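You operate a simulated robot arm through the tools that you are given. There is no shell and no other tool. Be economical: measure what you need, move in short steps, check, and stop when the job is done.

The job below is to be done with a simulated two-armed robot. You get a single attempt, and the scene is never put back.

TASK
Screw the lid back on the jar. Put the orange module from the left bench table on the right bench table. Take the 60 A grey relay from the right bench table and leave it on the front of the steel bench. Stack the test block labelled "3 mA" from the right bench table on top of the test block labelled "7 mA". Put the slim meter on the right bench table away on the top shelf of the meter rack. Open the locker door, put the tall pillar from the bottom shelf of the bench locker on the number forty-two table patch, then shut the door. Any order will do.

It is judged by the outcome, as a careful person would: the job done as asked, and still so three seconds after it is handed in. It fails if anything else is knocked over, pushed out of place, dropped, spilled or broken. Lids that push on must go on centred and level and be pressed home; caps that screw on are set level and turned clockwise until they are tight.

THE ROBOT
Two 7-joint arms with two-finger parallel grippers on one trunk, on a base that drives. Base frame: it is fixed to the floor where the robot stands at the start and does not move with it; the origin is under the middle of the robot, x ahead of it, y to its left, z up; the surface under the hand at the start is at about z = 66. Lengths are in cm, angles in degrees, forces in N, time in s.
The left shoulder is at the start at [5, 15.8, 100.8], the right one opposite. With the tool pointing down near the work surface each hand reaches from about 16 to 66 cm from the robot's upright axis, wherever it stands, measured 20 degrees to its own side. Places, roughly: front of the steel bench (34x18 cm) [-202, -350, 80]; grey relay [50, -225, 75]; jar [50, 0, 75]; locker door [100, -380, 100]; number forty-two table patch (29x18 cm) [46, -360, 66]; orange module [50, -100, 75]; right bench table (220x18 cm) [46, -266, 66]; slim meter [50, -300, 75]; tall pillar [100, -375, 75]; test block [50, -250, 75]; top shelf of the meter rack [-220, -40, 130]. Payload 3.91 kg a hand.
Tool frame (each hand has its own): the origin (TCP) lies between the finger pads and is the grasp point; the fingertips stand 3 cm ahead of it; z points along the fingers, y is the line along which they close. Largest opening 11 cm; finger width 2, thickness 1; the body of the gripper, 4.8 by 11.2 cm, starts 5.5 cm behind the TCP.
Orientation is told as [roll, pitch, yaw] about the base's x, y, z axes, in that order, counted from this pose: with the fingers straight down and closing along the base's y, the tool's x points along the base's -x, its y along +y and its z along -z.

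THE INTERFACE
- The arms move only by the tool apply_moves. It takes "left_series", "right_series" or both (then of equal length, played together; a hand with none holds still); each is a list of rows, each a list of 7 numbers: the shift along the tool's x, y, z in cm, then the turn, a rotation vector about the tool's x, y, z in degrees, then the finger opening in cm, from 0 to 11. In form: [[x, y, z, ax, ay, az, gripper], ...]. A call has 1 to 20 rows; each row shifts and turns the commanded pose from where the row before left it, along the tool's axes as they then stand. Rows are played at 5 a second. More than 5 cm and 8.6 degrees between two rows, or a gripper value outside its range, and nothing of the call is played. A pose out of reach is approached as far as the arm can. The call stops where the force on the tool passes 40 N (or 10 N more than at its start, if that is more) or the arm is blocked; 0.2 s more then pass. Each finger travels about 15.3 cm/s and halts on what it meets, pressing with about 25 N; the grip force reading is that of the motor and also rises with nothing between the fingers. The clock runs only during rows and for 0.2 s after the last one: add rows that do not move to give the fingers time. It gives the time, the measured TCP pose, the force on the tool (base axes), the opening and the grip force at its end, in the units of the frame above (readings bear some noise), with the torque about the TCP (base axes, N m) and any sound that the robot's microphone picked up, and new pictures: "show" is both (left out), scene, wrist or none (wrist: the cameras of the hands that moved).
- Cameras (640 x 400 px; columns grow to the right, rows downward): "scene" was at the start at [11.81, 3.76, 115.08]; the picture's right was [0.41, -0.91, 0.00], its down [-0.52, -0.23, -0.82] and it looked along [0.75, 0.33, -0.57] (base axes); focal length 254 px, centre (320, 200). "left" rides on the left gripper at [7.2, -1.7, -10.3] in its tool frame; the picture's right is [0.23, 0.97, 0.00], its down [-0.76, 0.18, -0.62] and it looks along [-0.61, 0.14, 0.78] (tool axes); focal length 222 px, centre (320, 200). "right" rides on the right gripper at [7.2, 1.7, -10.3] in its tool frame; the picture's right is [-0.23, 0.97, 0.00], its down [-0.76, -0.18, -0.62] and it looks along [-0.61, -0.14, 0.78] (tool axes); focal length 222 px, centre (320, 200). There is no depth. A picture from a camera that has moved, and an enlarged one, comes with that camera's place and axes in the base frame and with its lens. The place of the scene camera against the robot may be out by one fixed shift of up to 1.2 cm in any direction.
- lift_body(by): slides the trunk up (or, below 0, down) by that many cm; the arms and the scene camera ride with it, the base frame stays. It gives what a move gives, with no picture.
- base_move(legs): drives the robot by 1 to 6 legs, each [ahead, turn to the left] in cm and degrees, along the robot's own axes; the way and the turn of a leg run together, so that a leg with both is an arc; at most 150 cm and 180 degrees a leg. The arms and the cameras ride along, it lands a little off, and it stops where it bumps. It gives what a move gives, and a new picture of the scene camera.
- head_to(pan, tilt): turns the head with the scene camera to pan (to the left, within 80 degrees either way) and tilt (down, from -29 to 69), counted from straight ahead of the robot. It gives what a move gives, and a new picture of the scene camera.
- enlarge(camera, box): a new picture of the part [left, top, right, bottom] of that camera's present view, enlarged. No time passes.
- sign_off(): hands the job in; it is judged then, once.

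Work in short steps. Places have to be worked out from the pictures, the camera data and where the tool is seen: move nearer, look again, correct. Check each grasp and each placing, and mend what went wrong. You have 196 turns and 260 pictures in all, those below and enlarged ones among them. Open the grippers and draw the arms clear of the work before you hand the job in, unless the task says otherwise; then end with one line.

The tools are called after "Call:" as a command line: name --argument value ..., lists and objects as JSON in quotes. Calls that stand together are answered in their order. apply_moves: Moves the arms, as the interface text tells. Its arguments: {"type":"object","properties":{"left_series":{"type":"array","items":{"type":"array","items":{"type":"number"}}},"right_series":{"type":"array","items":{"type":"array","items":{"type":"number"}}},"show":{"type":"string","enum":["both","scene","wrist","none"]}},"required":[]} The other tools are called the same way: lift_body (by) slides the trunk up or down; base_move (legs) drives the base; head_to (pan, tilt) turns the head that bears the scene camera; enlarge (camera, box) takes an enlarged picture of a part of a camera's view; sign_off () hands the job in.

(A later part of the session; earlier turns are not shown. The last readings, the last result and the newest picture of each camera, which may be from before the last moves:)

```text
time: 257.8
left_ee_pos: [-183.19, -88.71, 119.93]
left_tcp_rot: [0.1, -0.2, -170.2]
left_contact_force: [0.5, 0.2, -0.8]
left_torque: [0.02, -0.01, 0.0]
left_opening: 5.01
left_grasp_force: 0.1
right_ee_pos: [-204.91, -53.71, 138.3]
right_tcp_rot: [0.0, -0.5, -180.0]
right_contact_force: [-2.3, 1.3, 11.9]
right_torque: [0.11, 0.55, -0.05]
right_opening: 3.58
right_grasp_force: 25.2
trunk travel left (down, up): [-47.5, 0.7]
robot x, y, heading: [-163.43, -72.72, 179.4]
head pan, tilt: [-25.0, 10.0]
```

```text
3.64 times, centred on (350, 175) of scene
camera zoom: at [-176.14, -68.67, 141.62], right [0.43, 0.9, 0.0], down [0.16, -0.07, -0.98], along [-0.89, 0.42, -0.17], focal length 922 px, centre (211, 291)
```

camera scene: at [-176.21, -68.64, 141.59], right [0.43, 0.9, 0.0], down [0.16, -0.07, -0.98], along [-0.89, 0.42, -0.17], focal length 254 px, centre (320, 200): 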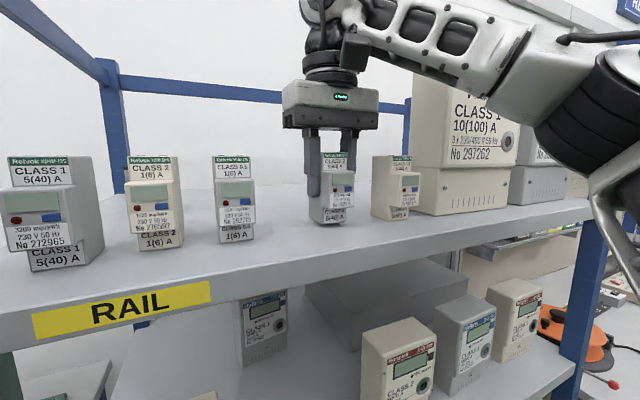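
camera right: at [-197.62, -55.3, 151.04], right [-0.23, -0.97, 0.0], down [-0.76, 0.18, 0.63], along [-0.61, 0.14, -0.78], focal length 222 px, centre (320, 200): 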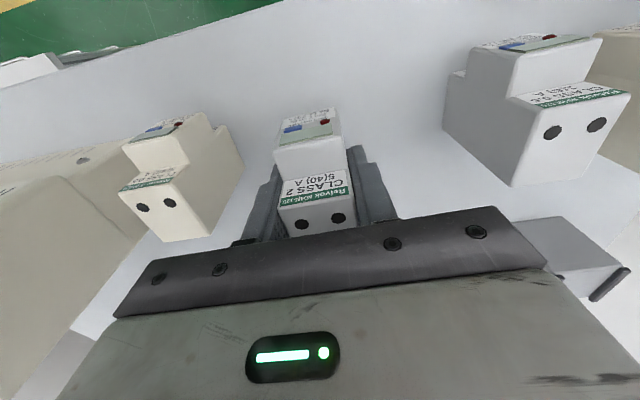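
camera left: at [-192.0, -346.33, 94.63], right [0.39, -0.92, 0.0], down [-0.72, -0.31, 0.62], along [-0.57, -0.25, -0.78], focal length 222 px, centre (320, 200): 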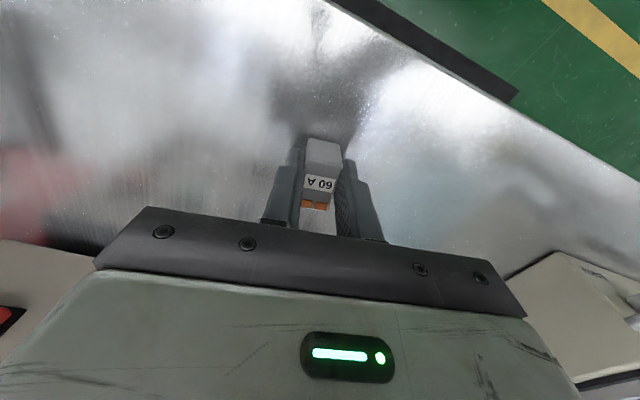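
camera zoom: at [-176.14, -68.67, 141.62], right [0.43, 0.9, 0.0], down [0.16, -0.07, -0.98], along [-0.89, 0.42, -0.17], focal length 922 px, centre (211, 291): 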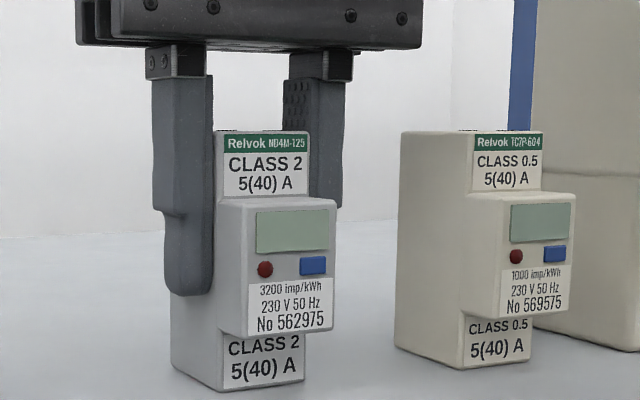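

Contact on the shelf. I open and retreat straight back along +x.

Call:
apply_moves --right_series '[[0, 0, -0.1, 0, 0, 0, 4.5], [0, 0, 0, 0, 0, 0, 6], [0, 0, 0, 0, 0, 0, 6], [2, 0, 0, 0, 0, 0, 6], [3, 0, 0, 0, 0, 0, 6], [4, 0, 0, 0, 0, 0, 6], [4, 0, -1, 0, 0, 0, 6], [2, 0, 0, 0, 0, 0, 6]]' --show "scene"

Call:
base_move --legs '[[-60, 0]]'

```text
time: 259.6
left_ee_pos: [-183.25, -88.52, 119.89]
left_tcp_rot: [0.1, 0.0, -170.1]
left_contact_force: [-0.1, 0.6, -0.2]
left_torque: [0.01, 0.02, -0.02]
left_opening: 5.03
left_grasp_force: 0.1
right_ee_pos: [-189.97, -53.68, 139.12]
right_tcp_rot: [0.0, -0.2, -180.0]
right_contact_force: [0.2, 0.0, 0.9]
right_torque: [-0.02, 0.0, -0.03]
right_opening: 5.99
right_grasp_force: 0.0
trunk travel left (down, up): [-47.5, 0.7]
robot x, y, heading: [-163.71, -72.71, 179.5]
head pan, tilt: [-25.0, 10.0]
camera scene: at [-176.19, -68.62, 141.59], right [0.43, 0.9, 0.0], down [0.16, -0.07, -0.98], along [-0.89, 0.42, -0.17], focal length 254 px, centre (320, 200)
```

scene: 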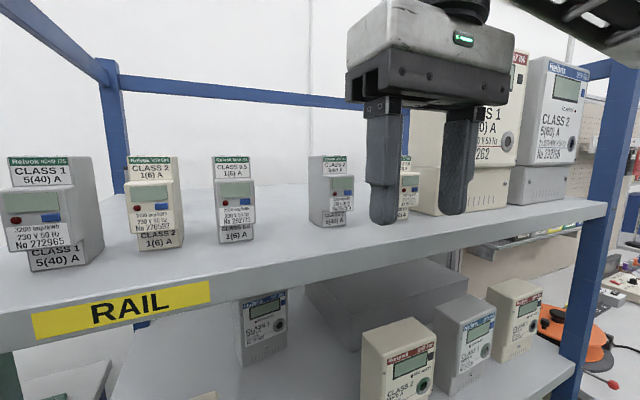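

```text
time: 263.0
left_ee_pos: [-123.06, -89.03, 119.95]
left_tcp_rot: [0.2, -0.1, -170.6]
left_contact_force: [0.2, 0.4, -0.4]
left_torque: [0.01, 0.02, -0.01]
left_opening: 5.0
left_grasp_force: 0.1
right_ee_pos: [-129.52, -54.03, 139.14]
right_tcp_rot: [0.0, -0.2, 179.7]
right_contact_force: [-0.4, 0.2, -0.3]
right_torque: [-0.04, -0.02, 0.03]
right_opening: 5.98
right_grasp_force: 0.1
trunk travel left (down, up): [-47.5, 0.7]
robot x, y, heading: [-103.31, -73.16, 179.2]
head pan, tilt: [-25.0, 10.0]
camera scene: at [-115.87, -69.05, 141.59], right [0.43, 0.9, 0.0], down [0.16, -0.08, -0.98], along [-0.89, 0.43, -0.17], focal length 254 px, centre (320, 200)
```

scene: 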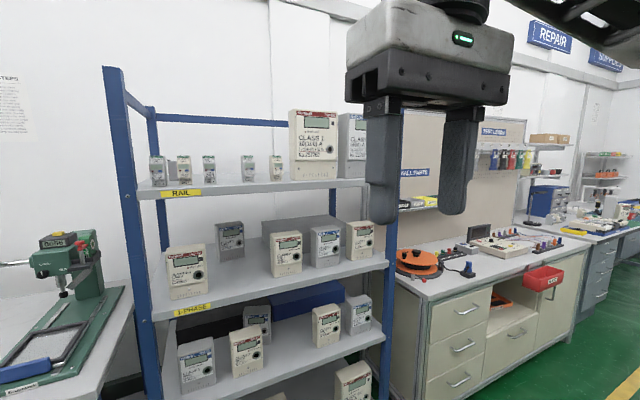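

Meter is on the top shelf. I lower the trunk and drive to the locker end of the right bench.

Call:
lift_body --by -22.5

Call:
base_move --legs '[[0, 113.2], [120, 0], [110, 0]]'

Call:
head_to --pan 25 --tilt 10

```text
time: 265.4
left_ee_pos: [-123.07, -88.89, 97.39]
left_tcp_rot: [0.2, 0.0, -170.7]
left_contact_force: [0.4, 1.1, -0.5]
left_torque: [-0.02, 0.0, 0.0]
left_opening: 5.02
left_grasp_force: 0.1
right_ee_pos: [-129.68, -53.98, 116.63]
right_tcp_rot: [0.0, -0.3, 179.7]
right_contact_force: [-0.8, 0.1, -1.0]
right_torque: [0.01, 0.03, 0.02]
right_opening: 5.99
right_grasp_force: 0.0
trunk travel left (down, up): [-25.0, 23.2]
robot x, y, heading: [-102.83, -72.85, 179.2]
head pan, tilt: [-25.0, 10.0]
```

```text
time: 281.4
left_ee_pos: [5.97, -297.01, 97.31]
left_tcp_rot: [0.1, -0.1, -57.2]
left_contact_force: [-0.4, -0.5, 0.3]
left_torque: [0.01, -0.01, -0.02]
left_opening: 4.99
left_grasp_force: 0.0
right_ee_pos: [-23.34, -316.87, 116.67]
right_tcp_rot: [0.0, -0.2, -66.9]
right_contact_force: [0.4, -0.6, 0.0]
right_torque: [-0.01, 0.01, 0.01]
right_opening: 6.0
right_grasp_force: 0.0
trunk travel left (down, up): [-25.0, 23.2]
robot x, y, heading: [-16.41, -285.14, -67.2]
head pan, tilt: [-25.0, 10.0]
camera scene: at [-15.26, -297.91, 119.09], right [-1.0, 0.04, 0.0], down [0.01, 0.17, -0.98], along [-0.04, -0.98, -0.17], focal length 254 px, centre (320, 200)
```

scene: 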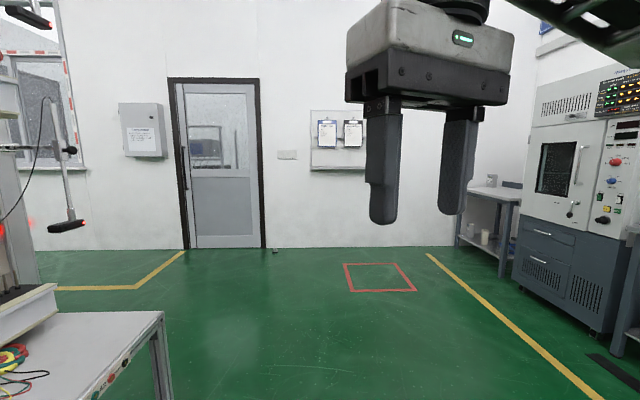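

```text
time: 282.5
left_ee_pos: [5.96, -297.04, 97.41]
left_tcp_rot: [0.0, -0.1, -57.1]
left_contact_force: [0.2, -0.2, -0.7]
left_torque: [0.02, -0.01, -0.01]
left_opening: 5.01
left_grasp_force: 0.0
right_ee_pos: [-23.36, -316.78, 116.74]
right_tcp_rot: [0.0, -0.3, -66.8]
right_contact_force: [0.2, -0.4, -0.4]
right_torque: [0.01, 0.01, 0.02]
right_opening: 6.0
right_grasp_force: 0.0
trunk travel left (down, up): [-25.0, 23.2]
robot x, y, heading: [-16.21, -285.35, -66.9]
head pan, tilt: [25.0, 10.0]
camera scene: at [-8.03, -294.85, 119.09], right [-0.67, -0.74, 0.0], down [-0.13, 0.12, -0.98], along [0.73, -0.66, -0.17], focal length 254 px, centre (320, 200)
```

scene: 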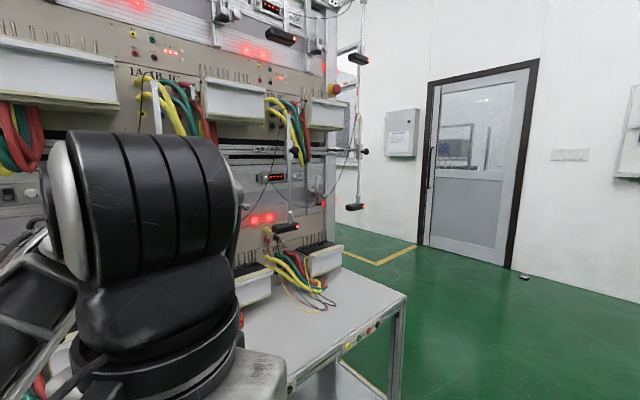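

I don't see the locker yet; I drive to about y = -360 and face the bench.

Call:
base_move --legs '[[0, -23], [75, 0], [0, 90]]'

Call:
head_to --pan 0 --tilt 15

```text
time: 291.6
left_ee_pos: [3.86, -345.65, 97.37]
left_tcp_rot: [0.1, -0.1, 7.8]
left_contact_force: [-0.7, -0.2, -0.9]
left_torque: [-0.04, -0.01, 0.01]
left_opening: 5.01
left_grasp_force: 0.1
right_ee_pos: [9.52, -380.71, 116.8]
right_tcp_rot: [0.1, -0.2, -2.0]
right_contact_force: [-0.3, 0.2, -0.4]
right_torque: [-0.04, 0.0, -0.01]
right_opening: 6.01
right_grasp_force: 0.2
trunk travel left (down, up): [-25.0, 23.2]
robot x, y, heading: [-16.39, -360.74, -2.4]
head pan, tilt: [25.0, 10.0]
camera scene: at [-3.94, -357.09, 119.09], right [0.39, -0.92, 0.0], down [-0.16, -0.07, -0.98], along [0.91, 0.38, -0.17], focal length 254 px, centre (320, 200)
```

scene: 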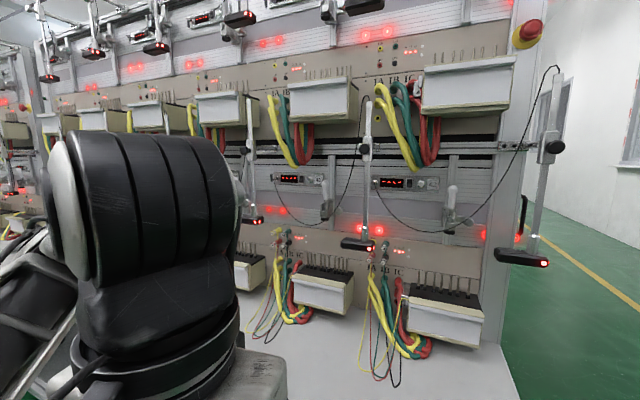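

```text
time: 292.4
left_ee_pos: [3.92, -345.75, 97.37]
left_tcp_rot: [0.0, 0.0, 7.8]
left_contact_force: [0.1, -0.3, -0.8]
left_torque: [0.04, -0.01, -0.02]
left_opening: 5.02
left_grasp_force: 0.0
right_ee_pos: [9.45, -380.72, 116.72]
right_tcp_rot: [0.0, -0.1, -2.0]
right_contact_force: [0.4, 0.7, 0.6]
right_torque: [0.0, 0.0, -0.02]
right_opening: 6.01
right_grasp_force: 0.0
trunk travel left (down, up): [-25.0, 23.2]
robot x, y, heading: [-16.22, -360.37, -2.4]
head pan, tilt: [0.0, 15.0]
camera scene: at [-3.18, -361.05, 118.28], right [-0.04, -1.0, 0.0], down [-0.26, 0.01, -0.97], along [0.97, -0.04, -0.26], focal length 254 px, centre (320, 200)
```

scene: 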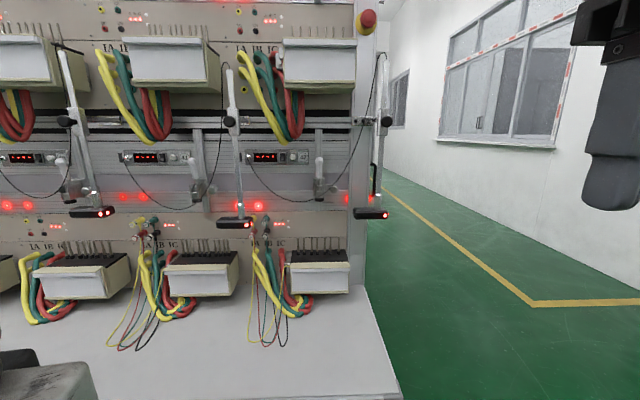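

The locker seems to be on the end of the bench rack, door facing -y. I go around with wide clearance.

Call:
base_move --legs '[[0, -87.6], [90, 0], [0, 90], [80, 0], [0, 60]]'

```text
time: 311.4
left_ee_pos: [61.78, -429.17, 97.43]
left_tcp_rot: [0.1, -0.1, 66.6]
left_contact_force: [-0.1, 0.4, -0.9]
left_torque: [0.0, 0.04, 0.02]
left_opening: 5.02
left_grasp_force: 0.1
right_ee_pos: [94.57, -442.54, 116.72]
right_tcp_rot: [0.0, -0.3, 56.9]
right_contact_force: [-0.5, 0.4, 0.2]
right_torque: [0.01, -0.03, 0.0]
right_opening: 6.02
right_grasp_force: 0.1
trunk travel left (down, up): [-25.0, 23.2]
robot x, y, heading: [64.12, -454.49, 56.2]
head pan, tilt: [0.0, 15.0]
camera scene: at [71.28, -442.93, 118.28], right [0.83, -0.55, 0.0], down [-0.14, -0.22, -0.97], along [0.53, 0.81, -0.26], focal length 254 px, centre (320, 200)
```

scene: 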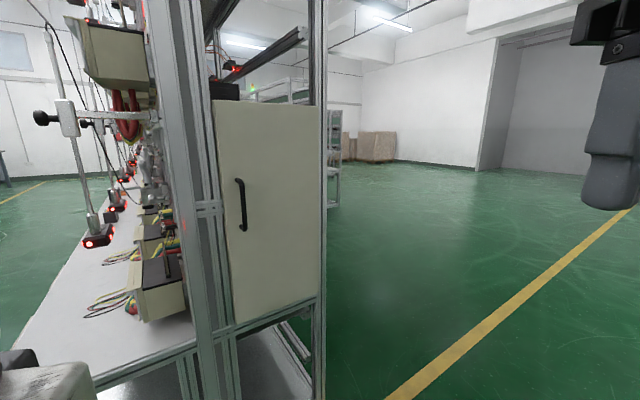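

The locker door faces -y: handle near [89, -384, 100] on the left, hinges on the right (x ≈ 114). I position the robot in front of it at about [100, -462] facing +y.

Call:
base_move --legs '[[0, -68.7], [38, 0], [0, 102.5]]'

Call:
head_to --pan 0 --tilt 18

```text
time: 321.1
left_ee_pos: [85.27, -443.1, 97.41]
left_tcp_rot: [0.1, -0.1, 100.5]
left_contact_force: [0.2, -1.2, 0.9]
left_torque: [0.01, 0.03, -0.02]
left_opening: 5.01
left_grasp_force: 0.0
right_ee_pos: [120.14, -435.79, 116.63]
right_tcp_rot: [0.1, -0.3, 90.7]
right_contact_force: [-0.1, 1.2, 0.1]
right_torque: [0.0, -0.01, -0.01]
right_opening: 6.01
right_grasp_force: 0.0
trunk travel left (down, up): [-25.0, 23.2]
robot x, y, heading: [101.26, -462.19, 90.4]
head pan, tilt: [0.0, 15.0]
camera scene: at [100.95, -448.96, 118.28], right [1.0, 0.01, 0.0], down [0.0, -0.26, -0.97], along [-0.01, 0.97, -0.26], focal length 254 px, centre (320, 200)
```

scene: 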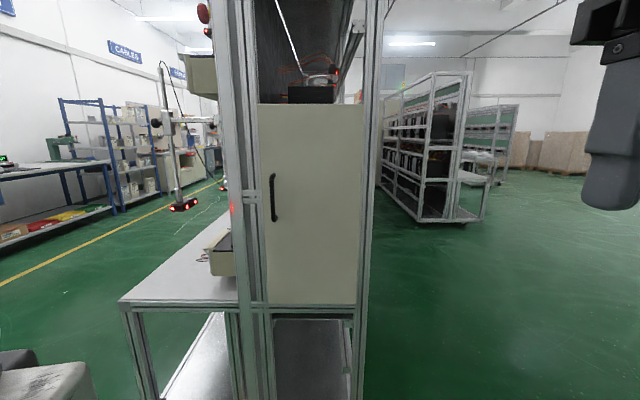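

```text
time: 321.7
left_ee_pos: [85.35, -443.1, 97.36]
left_tcp_rot: [0.2, -0.1, 100.4]
left_contact_force: [0.7, -0.5, 0.2]
left_torque: [0.01, 0.0, -0.02]
left_opening: 5.01
left_grasp_force: 0.2
right_ee_pos: [120.04, -435.9, 116.64]
right_tcp_rot: [0.0, -0.3, 90.8]
right_contact_force: [-0.1, -0.4, 0.6]
right_torque: [-0.02, 0.0, -0.01]
right_opening: 5.97
right_grasp_force: 0.1
trunk travel left (down, up): [-25.0, 23.2]
robot x, y, heading: [101.14, -462.71, 90.6]
head pan, tilt: [0.0, 18.0]
camera scene: at [100.96, -448.97, 117.79], right [1.0, 0.01, 0.0], down [0.0, -0.31, -0.95], along [-0.01, 0.95, -0.31], focal length 254 px, centre (320, 200)
```

scene: 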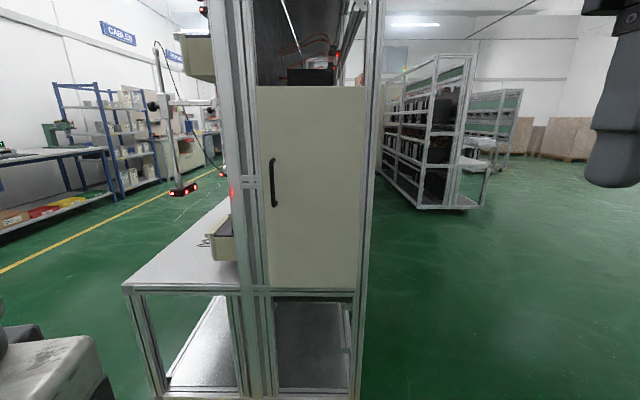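

Handle is around [87.5, y≈-385, 94–108]. I move the left arm aside and bring the right hand forward, turning it to point horizontally at the door.

Call:
apply_moves --left_series '[[-0.5, 2.8, 0, 0, 0, 0, 5], [-0.5, 2.8, 0, 0, 0, 0, 5], [-0.5, 2.8, 0, 0, 0, 0, 5], [-0.5, 2.8, 0, 0, 0, 0, 5], [-0.5, 2.8, 0, 0, 0, 0, 5], [0, 0, 0, 0, 0, 0, 5], [0, 0, 0, 0, 0, 0, 5], [0, 0, 0, 0, 0, 0, 5], [0, 0, 0, 0, 0, 0, 5], [0, 0, 0, 0, 0, 0, 5], [0, 0, 0, 0, 0, 0, 5], [0, 0, 0, 0, 0, 0, 5], [0, 0, 0, 0, 0, 0, 5], [0, 0, 0, 0, 0, 0, 5], [0, 0, 0, 0, 0, 0, 5], [0, 0, 0, 0, 0, 0, 5], [0, 0, 0, 0, 0, 0, 5], [0, 0, 0, 0, 0, 0, 5], [0, 0, 0, 0, 0, 0, 5], [0, 0, 0, 0, 0, 0, 5]]' --right_series '[[-2.7, 2.2, 1.73, 0, 0, 0, 6], [-2.7, 2.2, 1.73, 0, 0, 0, 6], [-2.7, 2.2, 1.73, 0, 0, 0, 6], [-2.7, 2.2, 1.73, 0, 0, 0, 6], [-2.7, 2.2, 1.73, 0, 0, 0, 6], [-2.7, 2.2, 1.73, 0, 0, 0, 6], [-2.7, 2.2, 1.73, 0, 0, 0, 6], [-2.7, 2.2, 1.73, 0, 0, 0, 6], [-2.7, 2.2, 1.73, 0, 0, 0, 6], [0, 0, 0, 0, -8.18, 0, 6], [0, 0, 0, 0, -8.18, 0, 6], [0, 0, 0, 0, -8.18, 0, 6], [0, 0, 0, 0, -8.18, 0, 6], [0, 0, 0, 0, -8.18, 0, 6], [0, 0, 0, 0, -8.18, 0, 6], [0, 0, 0, 0, -8.18, 0, 6], [0, 0, 0, 0, -8.18, 0, 6], [0, 0, 0, 0, -8.18, 0, 6], [0, 0, 0, 0, -8.18, 0, 6], [0, 0, 0, 0, -8.18, 0, 6]]'

```text
time: 325.9
left_ee_pos: [71.78, -442.75, 97.73]
left_tcp_rot: [0.4, 0.0, 100.6]
left_contact_force: [0.2, -0.2, -0.7]
left_torque: [0.03, 0.01, 0.01]
left_opening: 4.99
left_grasp_force: 0.0
left hand out of reach, approached as far as the arm can: row 1, 5
right_ee_pos: [99.7, -411.69, 101.36]
right_tcp_rot: [167.8, -89.5, -76.9]
right_contact_force: [0.0, 0.3, 0.1]
right_torque: [-0.01, 0.02, 0.01]
right_opening: 5.98
right_grasp_force: 0.0
trunk travel left (down, up): [-25.0, 23.2]
robot x, y, heading: [101.25, -462.4, 90.4]
head pan, tilt: [0.0, 18.0]
camera scene: at [100.95, -448.96, 117.79], right [1.0, 0.01, 0.0], down [0.0, -0.31, -0.95], along [-0.01, 0.95, -0.31], focal length 254 px, centre (320, 200)
camera right: at [98.39, -422.05, 94.07], right [-0.97, -0.02, 0.23], down [0.19, -0.63, 0.76], along [0.13, 0.78, 0.61], focal length 222 px, centre (320, 200)
camera left: at [74.83, -449.5, 108.02], right [-0.92, -0.4, 0.01], down [-0.31, 0.72, 0.63], along [-0.26, 0.57, -0.78], focal length 222 px, centre (320, 200)
```

scene: 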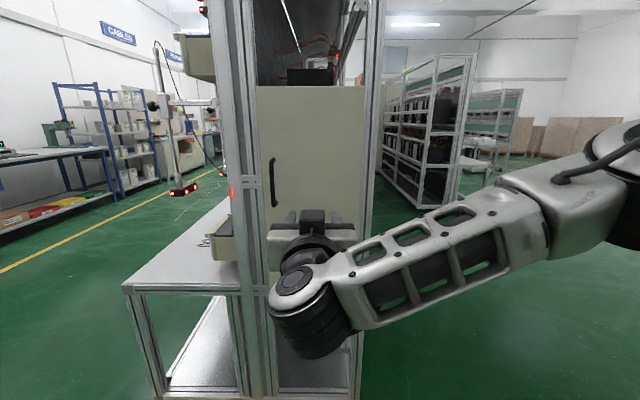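
right: 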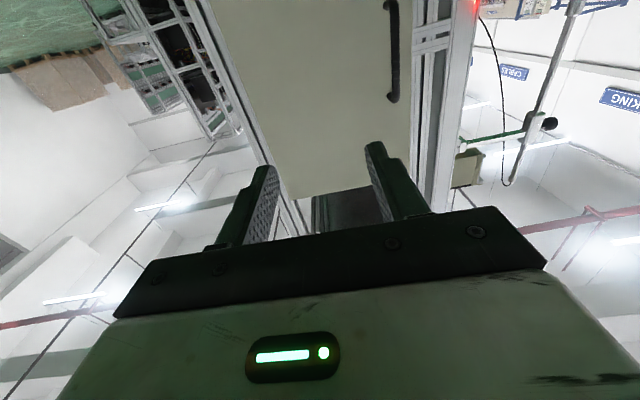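
left: 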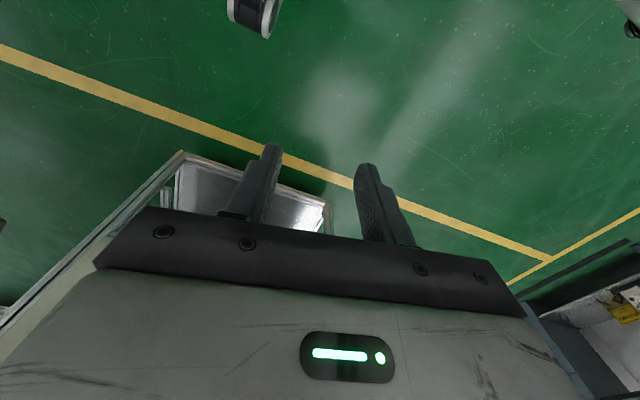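

Handle bar located at about x 87.5, y -380.4, top z 107. I approach to ~5 cm before it and check.

Call:
apply_moves --right_series '[[0, 3, 2, 0, 0, 0, 6], [0, 3, 2, 0, 0, 0, 6], [0, 3, 2, 0, 0, 0, 6], [0, 3.2, 2, 0, 0, 0, 6], [0, 0, 4, 0, 0, 0, 6], [0, 0, 4, 0, 0, 0, 6], [0, 0, 4, 0, 0, 0, 6], [0, 0, 4, 0, 0, 0, 6], [0, 0, 0, 0, 0, 0, 6]]'

```text
time: 327.9
left_ee_pos: [71.87, -442.78, 97.8]
left_tcp_rot: [0.4, -0.1, 100.5]
left_contact_force: [0.5, -0.3, -0.2]
left_torque: [0.01, -0.01, 0.0]
left_opening: 5.02
left_grasp_force: 0.1
right_ee_pos: [88.59, -391.94, 101.36]
right_tcp_rot: [-170.9, -89.8, -98.4]
right_contact_force: [0.5, 0.4, -0.9]
right_torque: [0.02, -0.01, -0.01]
right_opening: 6.02
right_grasp_force: 0.1
right hand out of reach, approached as far as the arm can: row 7, 8
trunk travel left (down, up): [-25.0, 23.2]
robot x, y, heading: [101.49, -462.36, 90.3]
head pan, tilt: [0.0, 18.0]
camera scene: at [100.96, -448.97, 117.79], right [1.0, 0.01, 0.0], down [0.0, -0.31, -0.95], along [-0.01, 0.95, -0.31], focal length 254 px, centre (320, 200)
camera right: at [87.13, -402.32, 94.14], right [-0.97, -0.02, 0.23], down [0.19, -0.62, 0.76], along [0.13, 0.78, 0.61], focal length 222 px, centre (320, 200)
```

scene: 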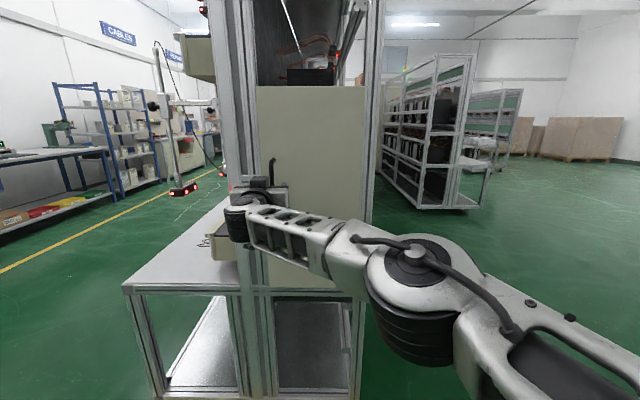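
right: 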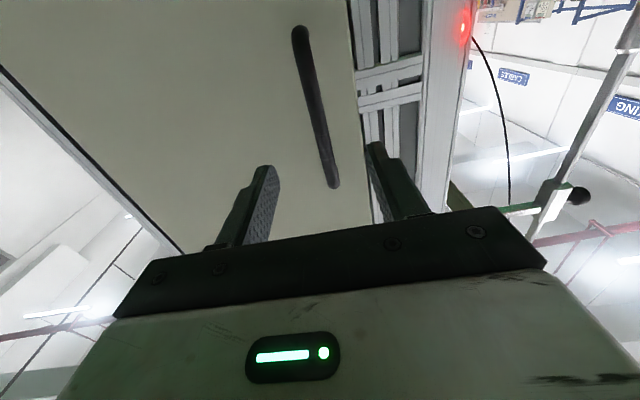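

Out of arm reach; the bar is lined up at x ≈ 88.5. I drive 6 cm forward.

Call:
base_move --legs '[[6, 0]]'

Call:
enlarge --camera "right" --box '[160, 0, 480, 200]'

```text
time: 328.9
left_ee_pos: [71.66, -436.95, 97.75]
left_tcp_rot: [0.4, 0.0, 100.4]
left_contact_force: [-0.6, -0.6, 0.1]
left_torque: [0.01, 0.03, 0.0]
left_opening: 5.02
left_grasp_force: 0.1
right_ee_pos: [88.69, -385.96, 101.41]
right_tcp_rot: [179.6, -89.9, -88.8]
right_contact_force: [0.8, 0.3, 0.4]
right_torque: [-0.01, 0.03, 0.01]
right_opening: 5.99
right_grasp_force: 0.0
trunk travel left (down, up): [-25.0, 23.2]
robot x, y, heading: [101.27, -456.56, 90.3]
head pan, tilt: [0.0, 18.0]
camera scene: at [100.93, -442.97, 117.78], right [1.0, 0.01, 0.0], down [0.0, -0.31, -0.95], along [-0.01, 0.95, -0.31], focal length 254 px, centre (320, 200)
```

scene: 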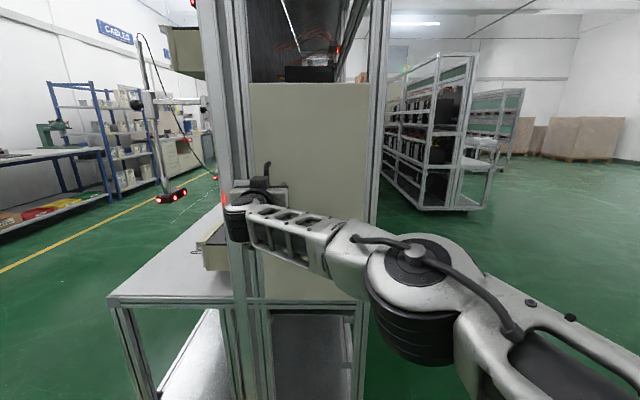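

```text
2.00 times, centred on (320, 100) of right
camera zoom: at [87.15, -396.32, 94.14], right [-0.97, -0.01, 0.23], down [0.19, -0.62, 0.76], along [0.13, 0.78, 0.61], focal length 444 px, centre (320, 400)
```

zoom: 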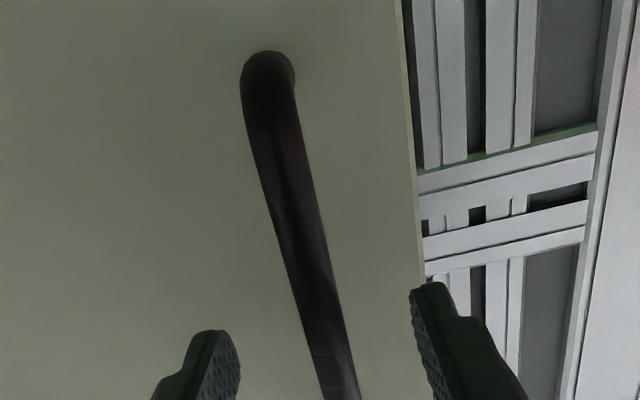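

The bar lies between the fingers. The arm is at its reach limit, so I drive 4 cm more to surround the bar.

Call:
base_move --legs '[[4, 0]]'

Call:
enlarge --camera "right" --box '[160, 40, 480, 240]'

```text
time: 329.8
left_ee_pos: [71.85, -434.92, 97.73]
left_tcp_rot: [0.5, -0.3, 100.6]
left_contact_force: [0.4, 0.8, -0.8]
left_torque: [0.01, 0.0, -0.01]
left_opening: 5.03
left_grasp_force: 0.1
right_ee_pos: [88.4, -384.49, 101.46]
right_tcp_rot: [-175.2, -89.6, -94.5]
right_contact_force: [7.0, -17.4, 0.1]
right_torque: [-0.13, -0.13, -0.87]
right_opening: 6.33
right_grasp_force: 3.4
trunk travel left (down, up): [-25.0, 23.2]
robot x, y, heading: [101.05, -454.07, 90.2]
head pan, tilt: [0.0, 18.0]
stopped in leg 1: the force on the tool passed its limit at 92 N (the readings are from after the stop); the commanded pose is now the measured one
camera scene: at [101.02, -441.07, 117.82], right [1.0, 0.01, 0.0], down [0.0, -0.31, -0.95], along [-0.01, 0.95, -0.31], focal length 254 px, centre (320, 200)
```

scene: 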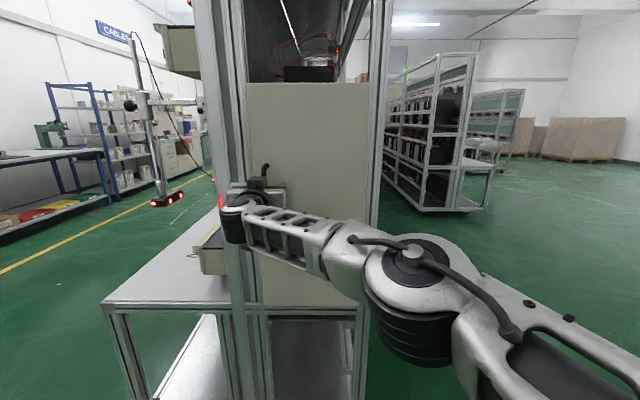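

```text
2.00 times, centred on (320, 140) of right
camera zoom: at [86.84, -394.74, 94.3], right [-0.97, -0.01, 0.23], down [0.18, -0.63, 0.76], along [0.14, 0.78, 0.61], focal length 444 px, centre (320, 320)
```

zoom: 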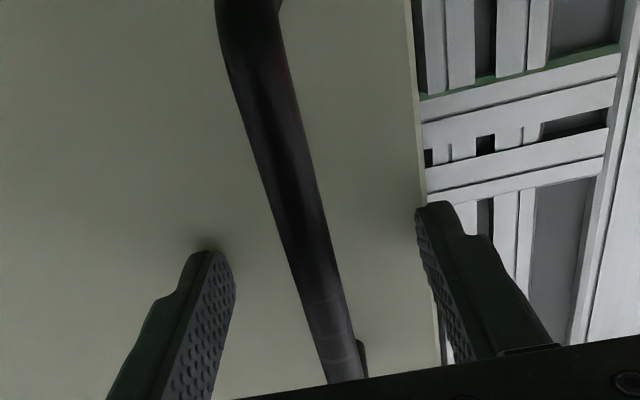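

The fingertips touch the door (y ≈ -381.4); the bar is already between the pads. I back off half a centimetre and close.

Call:
apply_moves --right_series '[[0, 0, -0.5, 0, 0, 0, 6], [0, 0, 0, 0, 0, 0, 6], [0, 0, 0, 0, 0, 0, 3], [0, 0, 0, 0, 0, 0, 0.5], [0, 0, 0, 0, 0, 0, 0.5], [0, 0, 0, 0, 0, 0, 0.5]]' --show "wrist"

```text
time: 331.2
left_ee_pos: [71.6, -434.73, 97.75]
left_tcp_rot: [0.5, -0.1, 100.6]
left_contact_force: [0.1, -0.1, 0.1]
left_torque: [-0.02, 0.0, 0.02]
left_opening: 5.05
left_grasp_force: 0.0
right_ee_pos: [88.37, -384.7, 101.32]
right_tcp_rot: [-161.5, -89.9, -108.1]
right_contact_force: [-0.9, -0.1, -1.4]
right_torque: [-0.1, 0.07, 0.02]
right_opening: 1.16
right_grasp_force: 44.7
trunk travel left (down, up): [-25.0, 23.2]
robot x, y, heading: [101.32, -454.29, 90.2]
head pan, tilt: [0.0, 18.0]
camera right: at [86.73, -395.06, 94.09], right [-0.97, -0.01, 0.23], down [0.18, -0.62, 0.76], along [0.13, 0.78, 0.61], focal length 222 px, centre (320, 200)
```

right: 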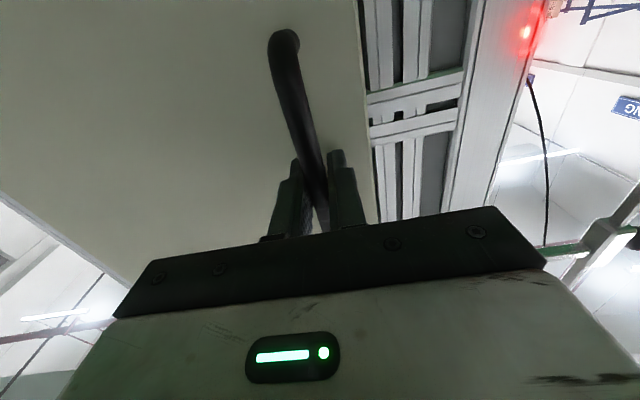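

The bar is gripped. I pull the door along its hinge arc, 15° first.

Call:
apply_moves --right_series '[[0, -0.42, -2.17, -5, 0, 0, 0.5], [0, -0.42, -2.17, -5, 0, 0, 0.5], [0, -0.42, -2.17, -5, 0, 0, 0.5], [0, 0, 0, 0, 0, 0, 0.5]]'

```text
time: 332.2
left_ee_pos: [71.75, -434.8, 97.74]
left_tcp_rot: [0.4, -0.1, 100.5]
left_contact_force: [0.2, -0.7, -1.0]
left_torque: [-0.02, -0.01, -0.01]
left_opening: 5.02
left_grasp_force: 0.1
right_ee_pos: [90.09, -391.07, 101.32]
right_tcp_rot: [-123.2, -89.8, -131.3]
right_contact_force: [-5.2, -2.9, -6.6]
right_torque: [1.07, 0.39, -0.09]
right_opening: 1.14
right_grasp_force: 45.2
trunk travel left (down, up): [-25.0, 23.2]
robot x, y, heading: [101.34, -454.22, 90.2]
head pan, tilt: [0.0, 18.0]
camera scene: at [100.87, -440.84, 117.77], right [1.0, 0.01, 0.0], down [0.0, -0.31, -0.95], along [-0.01, 0.95, -0.31], focal length 254 px, centre (320, 200)
camera right: at [91.32, -401.58, 94.08], right [-0.94, -0.26, 0.22], down [0.34, -0.55, 0.76], along [-0.08, 0.79, 0.61], focal length 222 px, centre (320, 200)
```

scene: 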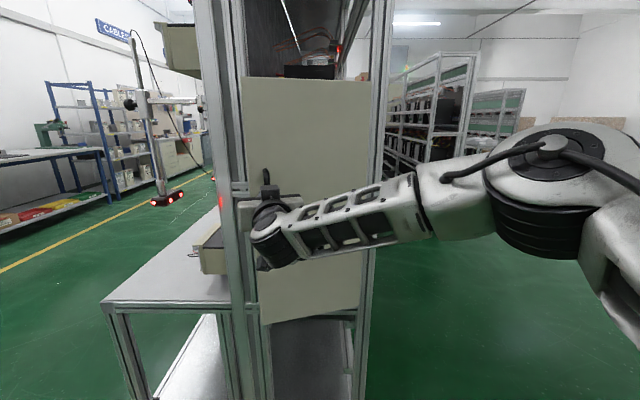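
right: 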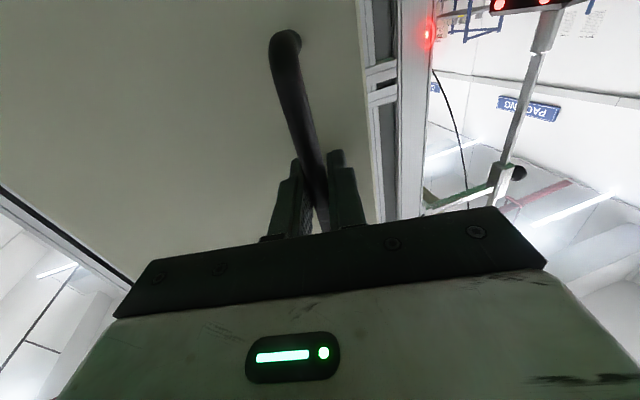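

The door swings with little force. I continue another 30°.

Call:
apply_moves --right_series '[[0, -0.42, -2.17, -5, 0, 0, 0.5], [0, -0.42, -2.17, -5, 0, 0, 0.5], [0, -0.42, -2.17, -5, 0, 0, 0.5], [0, -0.42, -2.17, -5, 0, 0, 0.5], [0, -0.42, -2.17, -5, 0, 0, 0.5], [0, -0.42, -2.17, -5, 0, 0, 0.5], [0, 0, 0, 0, 0, 0, 0.5]]'

```text
time: 332.9
left_ee_pos: [71.74, -434.45, 97.73]
left_tcp_rot: [0.5, -0.1, 100.5]
left_contact_force: [-0.7, 0.0, -1.0]
left_torque: [0.02, 0.0, -0.02]
left_opening: 5.03
left_grasp_force: 0.0
right_ee_pos: [91.84, -394.46, 101.37]
right_tcp_rot: [5.0, -88.7, 106.5]
right_contact_force: [8.3, 5.3, -10.2]
right_torque: [0.46, 0.13, -0.18]
right_opening: 1.19
right_grasp_force: 45.4
right hand out of reach, approached as far as the arm can: row 2, 3
trunk travel left (down, up): [-25.0, 23.2]
robot x, y, heading: [101.12, -454.55, 90.1]
head pan, tilt: [0.0, 18.0]
stopped in row 3 (right hand): the force on the tool passed its limit at 60 N (the readings are from after the stop); the commanded pose is now the measured one
camera scene: at [101.06, -440.75, 117.79], right [1.0, 0.0, 0.0], down [0.0, -0.31, -0.95], along [0.0, 0.95, -0.31], focal length 254 px, centre (320, 200)
camera right: at [94.15, -404.79, 94.36], right [-0.91, -0.35, 0.23], down [0.39, -0.5, 0.77], along [-0.16, 0.79, 0.59], focal length 222 px, centre (320, 200)
```

scene: 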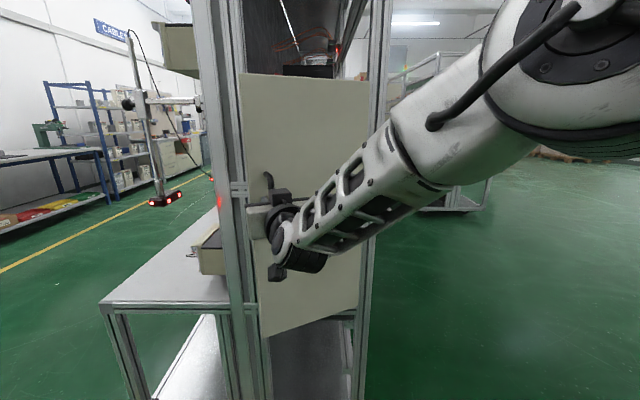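
right: 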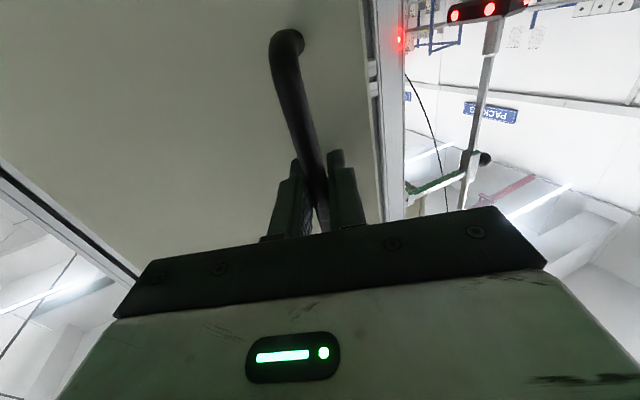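

The arm can't rotate further there; the door is ~22° open. I carry on along the arc without turning the hand (the bar can pivot in the grip).

Call:
apply_moves --right_series '[[0, -0.55, -1.5, 0, 0, 0, 0.5], [0, -0.6, -1.5, 0, 0, 0, 0.5], [0, -0.62, -1.45, 0, 0, 0, 0.5], [0, -0.65, -1.45, 0, 0, 0, 0.5], [0, -0.7, -1.4, 0, 0, 0, 0.5], [0, -0.75, -1.4, 0, 0, 0, 0.5], [0, 0, 0, 0, 0, 0, 0.5]]' --show "scene"

```text
time: 334.5
left_ee_pos: [71.79, -434.53, 97.74]
left_tcp_rot: [0.4, 0.0, 100.6]
left_contact_force: [0.8, 0.9, -0.5]
left_torque: [-0.01, -0.02, -0.01]
left_opening: 5.05
left_grasp_force: 0.1
right_ee_pos: [93.63, -396.8, 101.27]
right_tcp_rot: [0.8, -88.6, 110.4]
right_contact_force: [6.1, 5.9, -19.1]
right_torque: [-0.2, -0.18, -0.01]
right_opening: 1.17
right_grasp_force: 44.9
right hand out of reach, approached as far as the arm can: row 3, 4, 5, 6
trunk travel left (down, up): [-25.0, 23.2]
robot x, y, heading: [101.45, -454.78, 90.5]
head pan, tilt: [0.0, 18.0]
camera scene: at [101.05, -440.6, 117.74], right [1.0, 0.0, 0.0], down [0.0, -0.31, -0.95], along [0.0, 0.95, -0.31], focal length 254 px, centre (320, 200)
```

scene: 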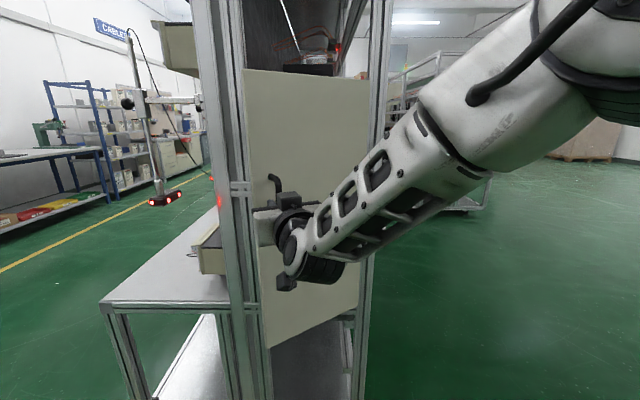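

The door is about 30° open. I release the handle and back off, so I can push the door wider from inside its edge with the left hand.

Call:
apply_moves --right_series '[[0, 0, 0, 0, 0, 0, 3], [0, 0, 0, 0, 0, 0, 6], [0, 0, 0, 0, 0, 0, 6]]' --show "none"

Call:
base_move --legs '[[-16, 0]]'

```text
time: 335.3
left_ee_pos: [71.8, -434.64, 97.78]
left_tcp_rot: [0.5, -0.2, 100.5]
left_contact_force: [-0.2, 0.8, 0.0]
left_torque: [0.03, 0.02, -0.02]
left_opening: 4.99
left_grasp_force: 0.0
right_ee_pos: [93.64, -396.97, 101.71]
right_tcp_rot: [-4.4, -89.1, 115.7]
right_contact_force: [0.1, 0.1, 0.0]
right_torque: [-0.02, -0.02, 0.02]
right_opening: 5.99
right_grasp_force: 0.0
trunk travel left (down, up): [-25.0, 23.2]
robot x, y, heading: [101.09, -454.48, 90.2]
head pan, tilt: [0.0, 18.0]
```

```text
time: 336.7
left_ee_pos: [71.88, -450.6, 97.72]
left_tcp_rot: [0.5, -0.1, 100.6]
left_contact_force: [-0.5, -0.4, 0.8]
left_torque: [-0.03, 0.01, 0.02]
left_opening: 5.03
left_grasp_force: 0.0
right_ee_pos: [93.63, -413.05, 101.81]
right_tcp_rot: [-4.2, -89.0, 115.6]
right_contact_force: [0.1, 0.6, 0.8]
right_torque: [0.01, 0.05, -0.04]
right_opening: 6.01
right_grasp_force: 0.0
trunk travel left (down, up): [-25.0, 23.2]
robot x, y, heading: [101.32, -469.94, 90.3]
head pan, tilt: [0.0, 18.0]
camera scene: at [101.06, -456.87, 117.79], right [1.0, 0.0, 0.0], down [0.0, -0.31, -0.95], along [0.0, 0.95, -0.31], focal length 254 px, centre (320, 200)
```

scene: 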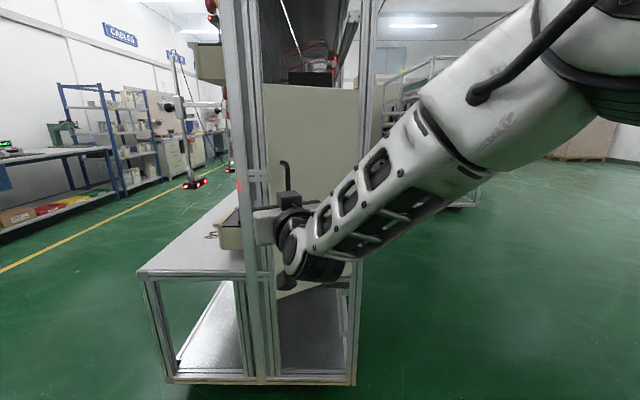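

Door stays open ~30°. I fold the right hand to point down again, and move the left hand forward and turn it to point horizontally at the locker.

Call:
apply_moves --left_series '[[-3.45, -1.07, 0, 0, 0, 0, 3], [-3.45, -1.07, 0, 0, 0, 0, 1], [-3.45, -1.07, 0, 0, 0, 0, 0], [-3.45, -1.07, 0, 0, 0, 0, 0], [-3.45, -1.07, 0, 0, 0, 0, 0], [-3.45, -1.07, 0, 0, 0, 0, 0], [-3.45, -1.07, 0, 0, 0, 0, 0], [0, 0, 0, 0, 0, 5.3, 0], [0, 0, 0, 0, 0, 5.3, 0], [0, 0, 0, 0, 0, 0, 0], [0, 0, 0, 0, 0, 0, 0]]' --right_series '[[0, 0, 0, 0, 8.18, 0, 6], [0, 0, 0, 0, 8.18, 0, 6], [0, 0, 0, 0, 8.18, 0, 6], [0, 0, 0, 0, 8.18, 0, 6], [0, 0, 0, 0, 8.18, 0, 6], [0, 0, 0, 0, 8.18, 0, 6], [0, 0, 0, 0, 8.18, 0, 6], [0, 0, 0, 0, 8.18, 0, 6], [0, 0, 0, 0, 8.18, 0, 6], [0, 0, 0, 0, 8.18, 0, 6], [0, 0, 0, 0, 8.18, 0, 6]]' --show "none"

Call:
apply_moves --right_series '[[3.14, -2.06, -0.25, 0, 0, 0, 6], [3.14, -2.06, -0.25, 0, 0, 0, 6], [3.14, -2.06, -0.25, 0, 0, 0, 6], [3.14, -2.06, -0.25, 0, 0, 0, 6], [3.14, -2.06, -0.25, 0, 0, 0, 6], [3.14, -2.06, -0.25, 0, 0, 0, 6], [3.14, -2.06, -0.25, 0, 0, 0, 6], [3.14, -2.06, -0.25, 0, 0, 0, 6], [3.14, -2.06, -0.25, 0, 0, 0, 6], [3.14, -2.06, -0.25, 0, 0, 0, 6]]' --show "scene"

```text
time: 339.1
left_ee_pos: [74.78, -425.57, 97.66]
left_tcp_rot: [0.5, 0.1, 90.0]
left_contact_force: [0.5, -0.6, 0.3]
left_torque: [0.0, -0.02, -0.03]
left_opening: 0.0
left_grasp_force: 24.9
right_ee_pos: [96.15, -417.68, 99.5]
right_tcp_rot: [-0.2, 1.2, 111.6]
right_contact_force: [0.4, -0.2, -0.7]
right_torque: [0.04, 0.01, 0.01]
right_opening: 6.01
right_grasp_force: 0.1
right hand out of reach, approached as far as the arm can: row 10, 11
trunk travel left (down, up): [-25.0, 23.2]
robot x, y, heading: [101.35, -470.27, 90.5]
head pan, tilt: [0.0, 18.0]
```

```text
time: 341.3
left_ee_pos: [74.75, -425.68, 97.71]
left_tcp_rot: [0.5, 0.0, 90.0]
left_contact_force: [-1.3, -0.8, -0.1]
left_torque: [0.02, -0.01, 0.02]
left_opening: 0.0
left_grasp_force: 24.9
right_ee_pos: [126.85, -439.53, 102.52]
right_tcp_rot: [0.0, 1.1, 111.5]
right_contact_force: [-0.2, 0.3, -0.7]
right_torque: [-0.01, -0.02, -0.01]
right_opening: 5.99
right_grasp_force: 0.1
trunk travel left (down, up): [-25.0, 23.2]
robot x, y, heading: [101.45, -470.37, 90.5]
head pan, tilt: [0.0, 18.0]
camera scene: at [101.08, -456.87, 117.79], right [1.0, 0.0, 0.0], down [0.0, -0.31, -0.95], along [0.0, 0.95, -0.31], focal length 254 px, centre (320, 200)
```

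scene: 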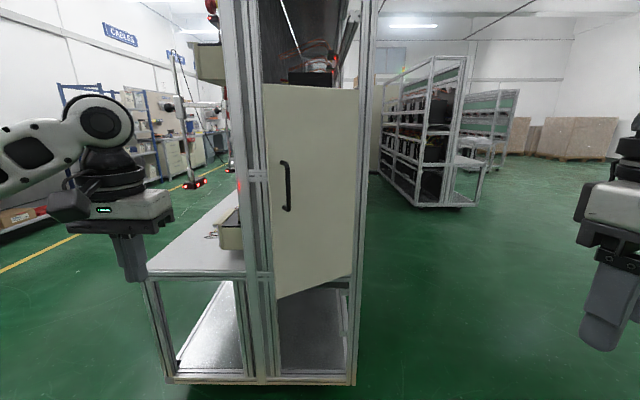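

I rotate the left hand to horizontal.

Call:
apply_moves --left_series '[[0, 0, 0, 0, -8.18, 0, 0], [0, 0, 0, 0, -8.18, 0, 0], [0, 0, 0, 0, -8.18, 0, 0], [0, 0, 0, 0, -8.18, 0, 0], [0, 0, 0, 0, -8.18, 0, 0], [0, 0, 0, 0, -8.18, 0, 0], [0, 0, 0, 0, -8.18, 0, 0], [0, 0, 0, 0, -8.18, 0, 0], [0, 0, 0, 0, -8.18, 0, 0], [0, 0, 0, 0, -8.18, 0, 0], [0, 0, 0, 0, -8.18, 0, 0], [0, 0, 0, 0, 0, 0, 0]]'

Call:
enlarge --camera "scene" --box '[220, 70, 380, 310]'

```text
time: 343.9
left_ee_pos: [74.63, -425.16, 97.78]
left_tcp_rot: [99.2, -89.5, -9.4]
left_contact_force: [0.0, 0.0, -0.3]
left_torque: [0.0, 0.01, -0.03]
left_opening: 0.02
left_grasp_force: 25.1
left hand out of reach, approached as far as the arm can: row 10
right_ee_pos: [126.86, -439.42, 102.6]
right_tcp_rot: [-0.1, 1.1, 111.4]
right_contact_force: [0.0, -0.4, 0.2]
right_torque: [0.01, 0.04, 0.0]
right_opening: 6.01
right_grasp_force: 0.2
trunk travel left (down, up): [-25.0, 23.2]
robot x, y, heading: [101.49, -470.33, 90.4]
head pan, tilt: [0.0, 18.0]
camera scene: at [101.05, -456.84, 117.79], right [1.0, 0.0, 0.0], down [0.0, -0.31, -0.95], along [0.0, 0.95, -0.31], focal length 254 px, centre (320, 200)
camera left: at [76.25, -435.32, 90.44], right [-0.98, 0.0, -0.22], down [-0.17, -0.62, 0.76], along [-0.14, 0.78, 0.61], focal length 222 px, centre (320, 200)
```

scene: 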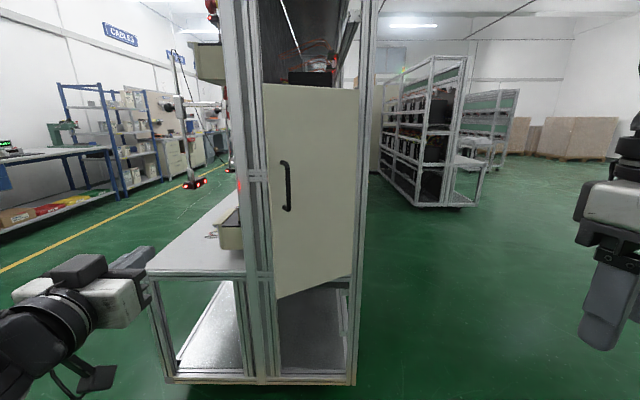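
left: 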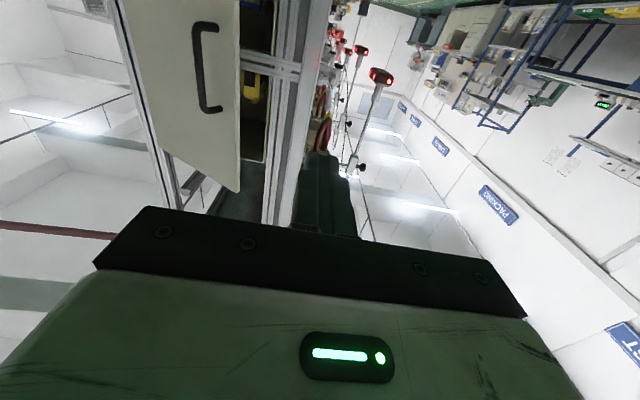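

```text
1.67 times, centred on (300, 190) of scene
camera zoom: at [101.05, -456.84, 117.79], right [1.0, 0.0, 0.0], down [0.0, -0.31, -0.95], along [0.0, 0.95, -0.31], focal length 422 px, centre (353, 217)
```

zoom: 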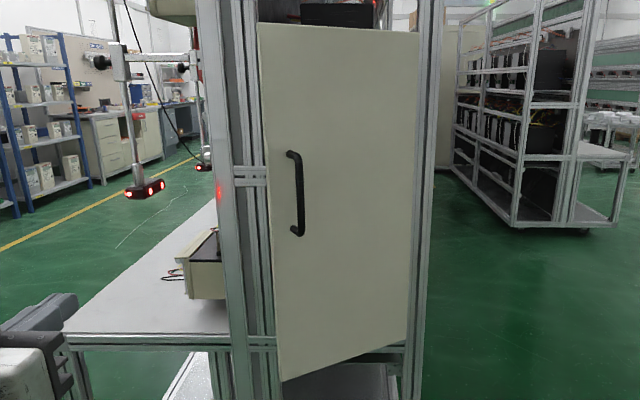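

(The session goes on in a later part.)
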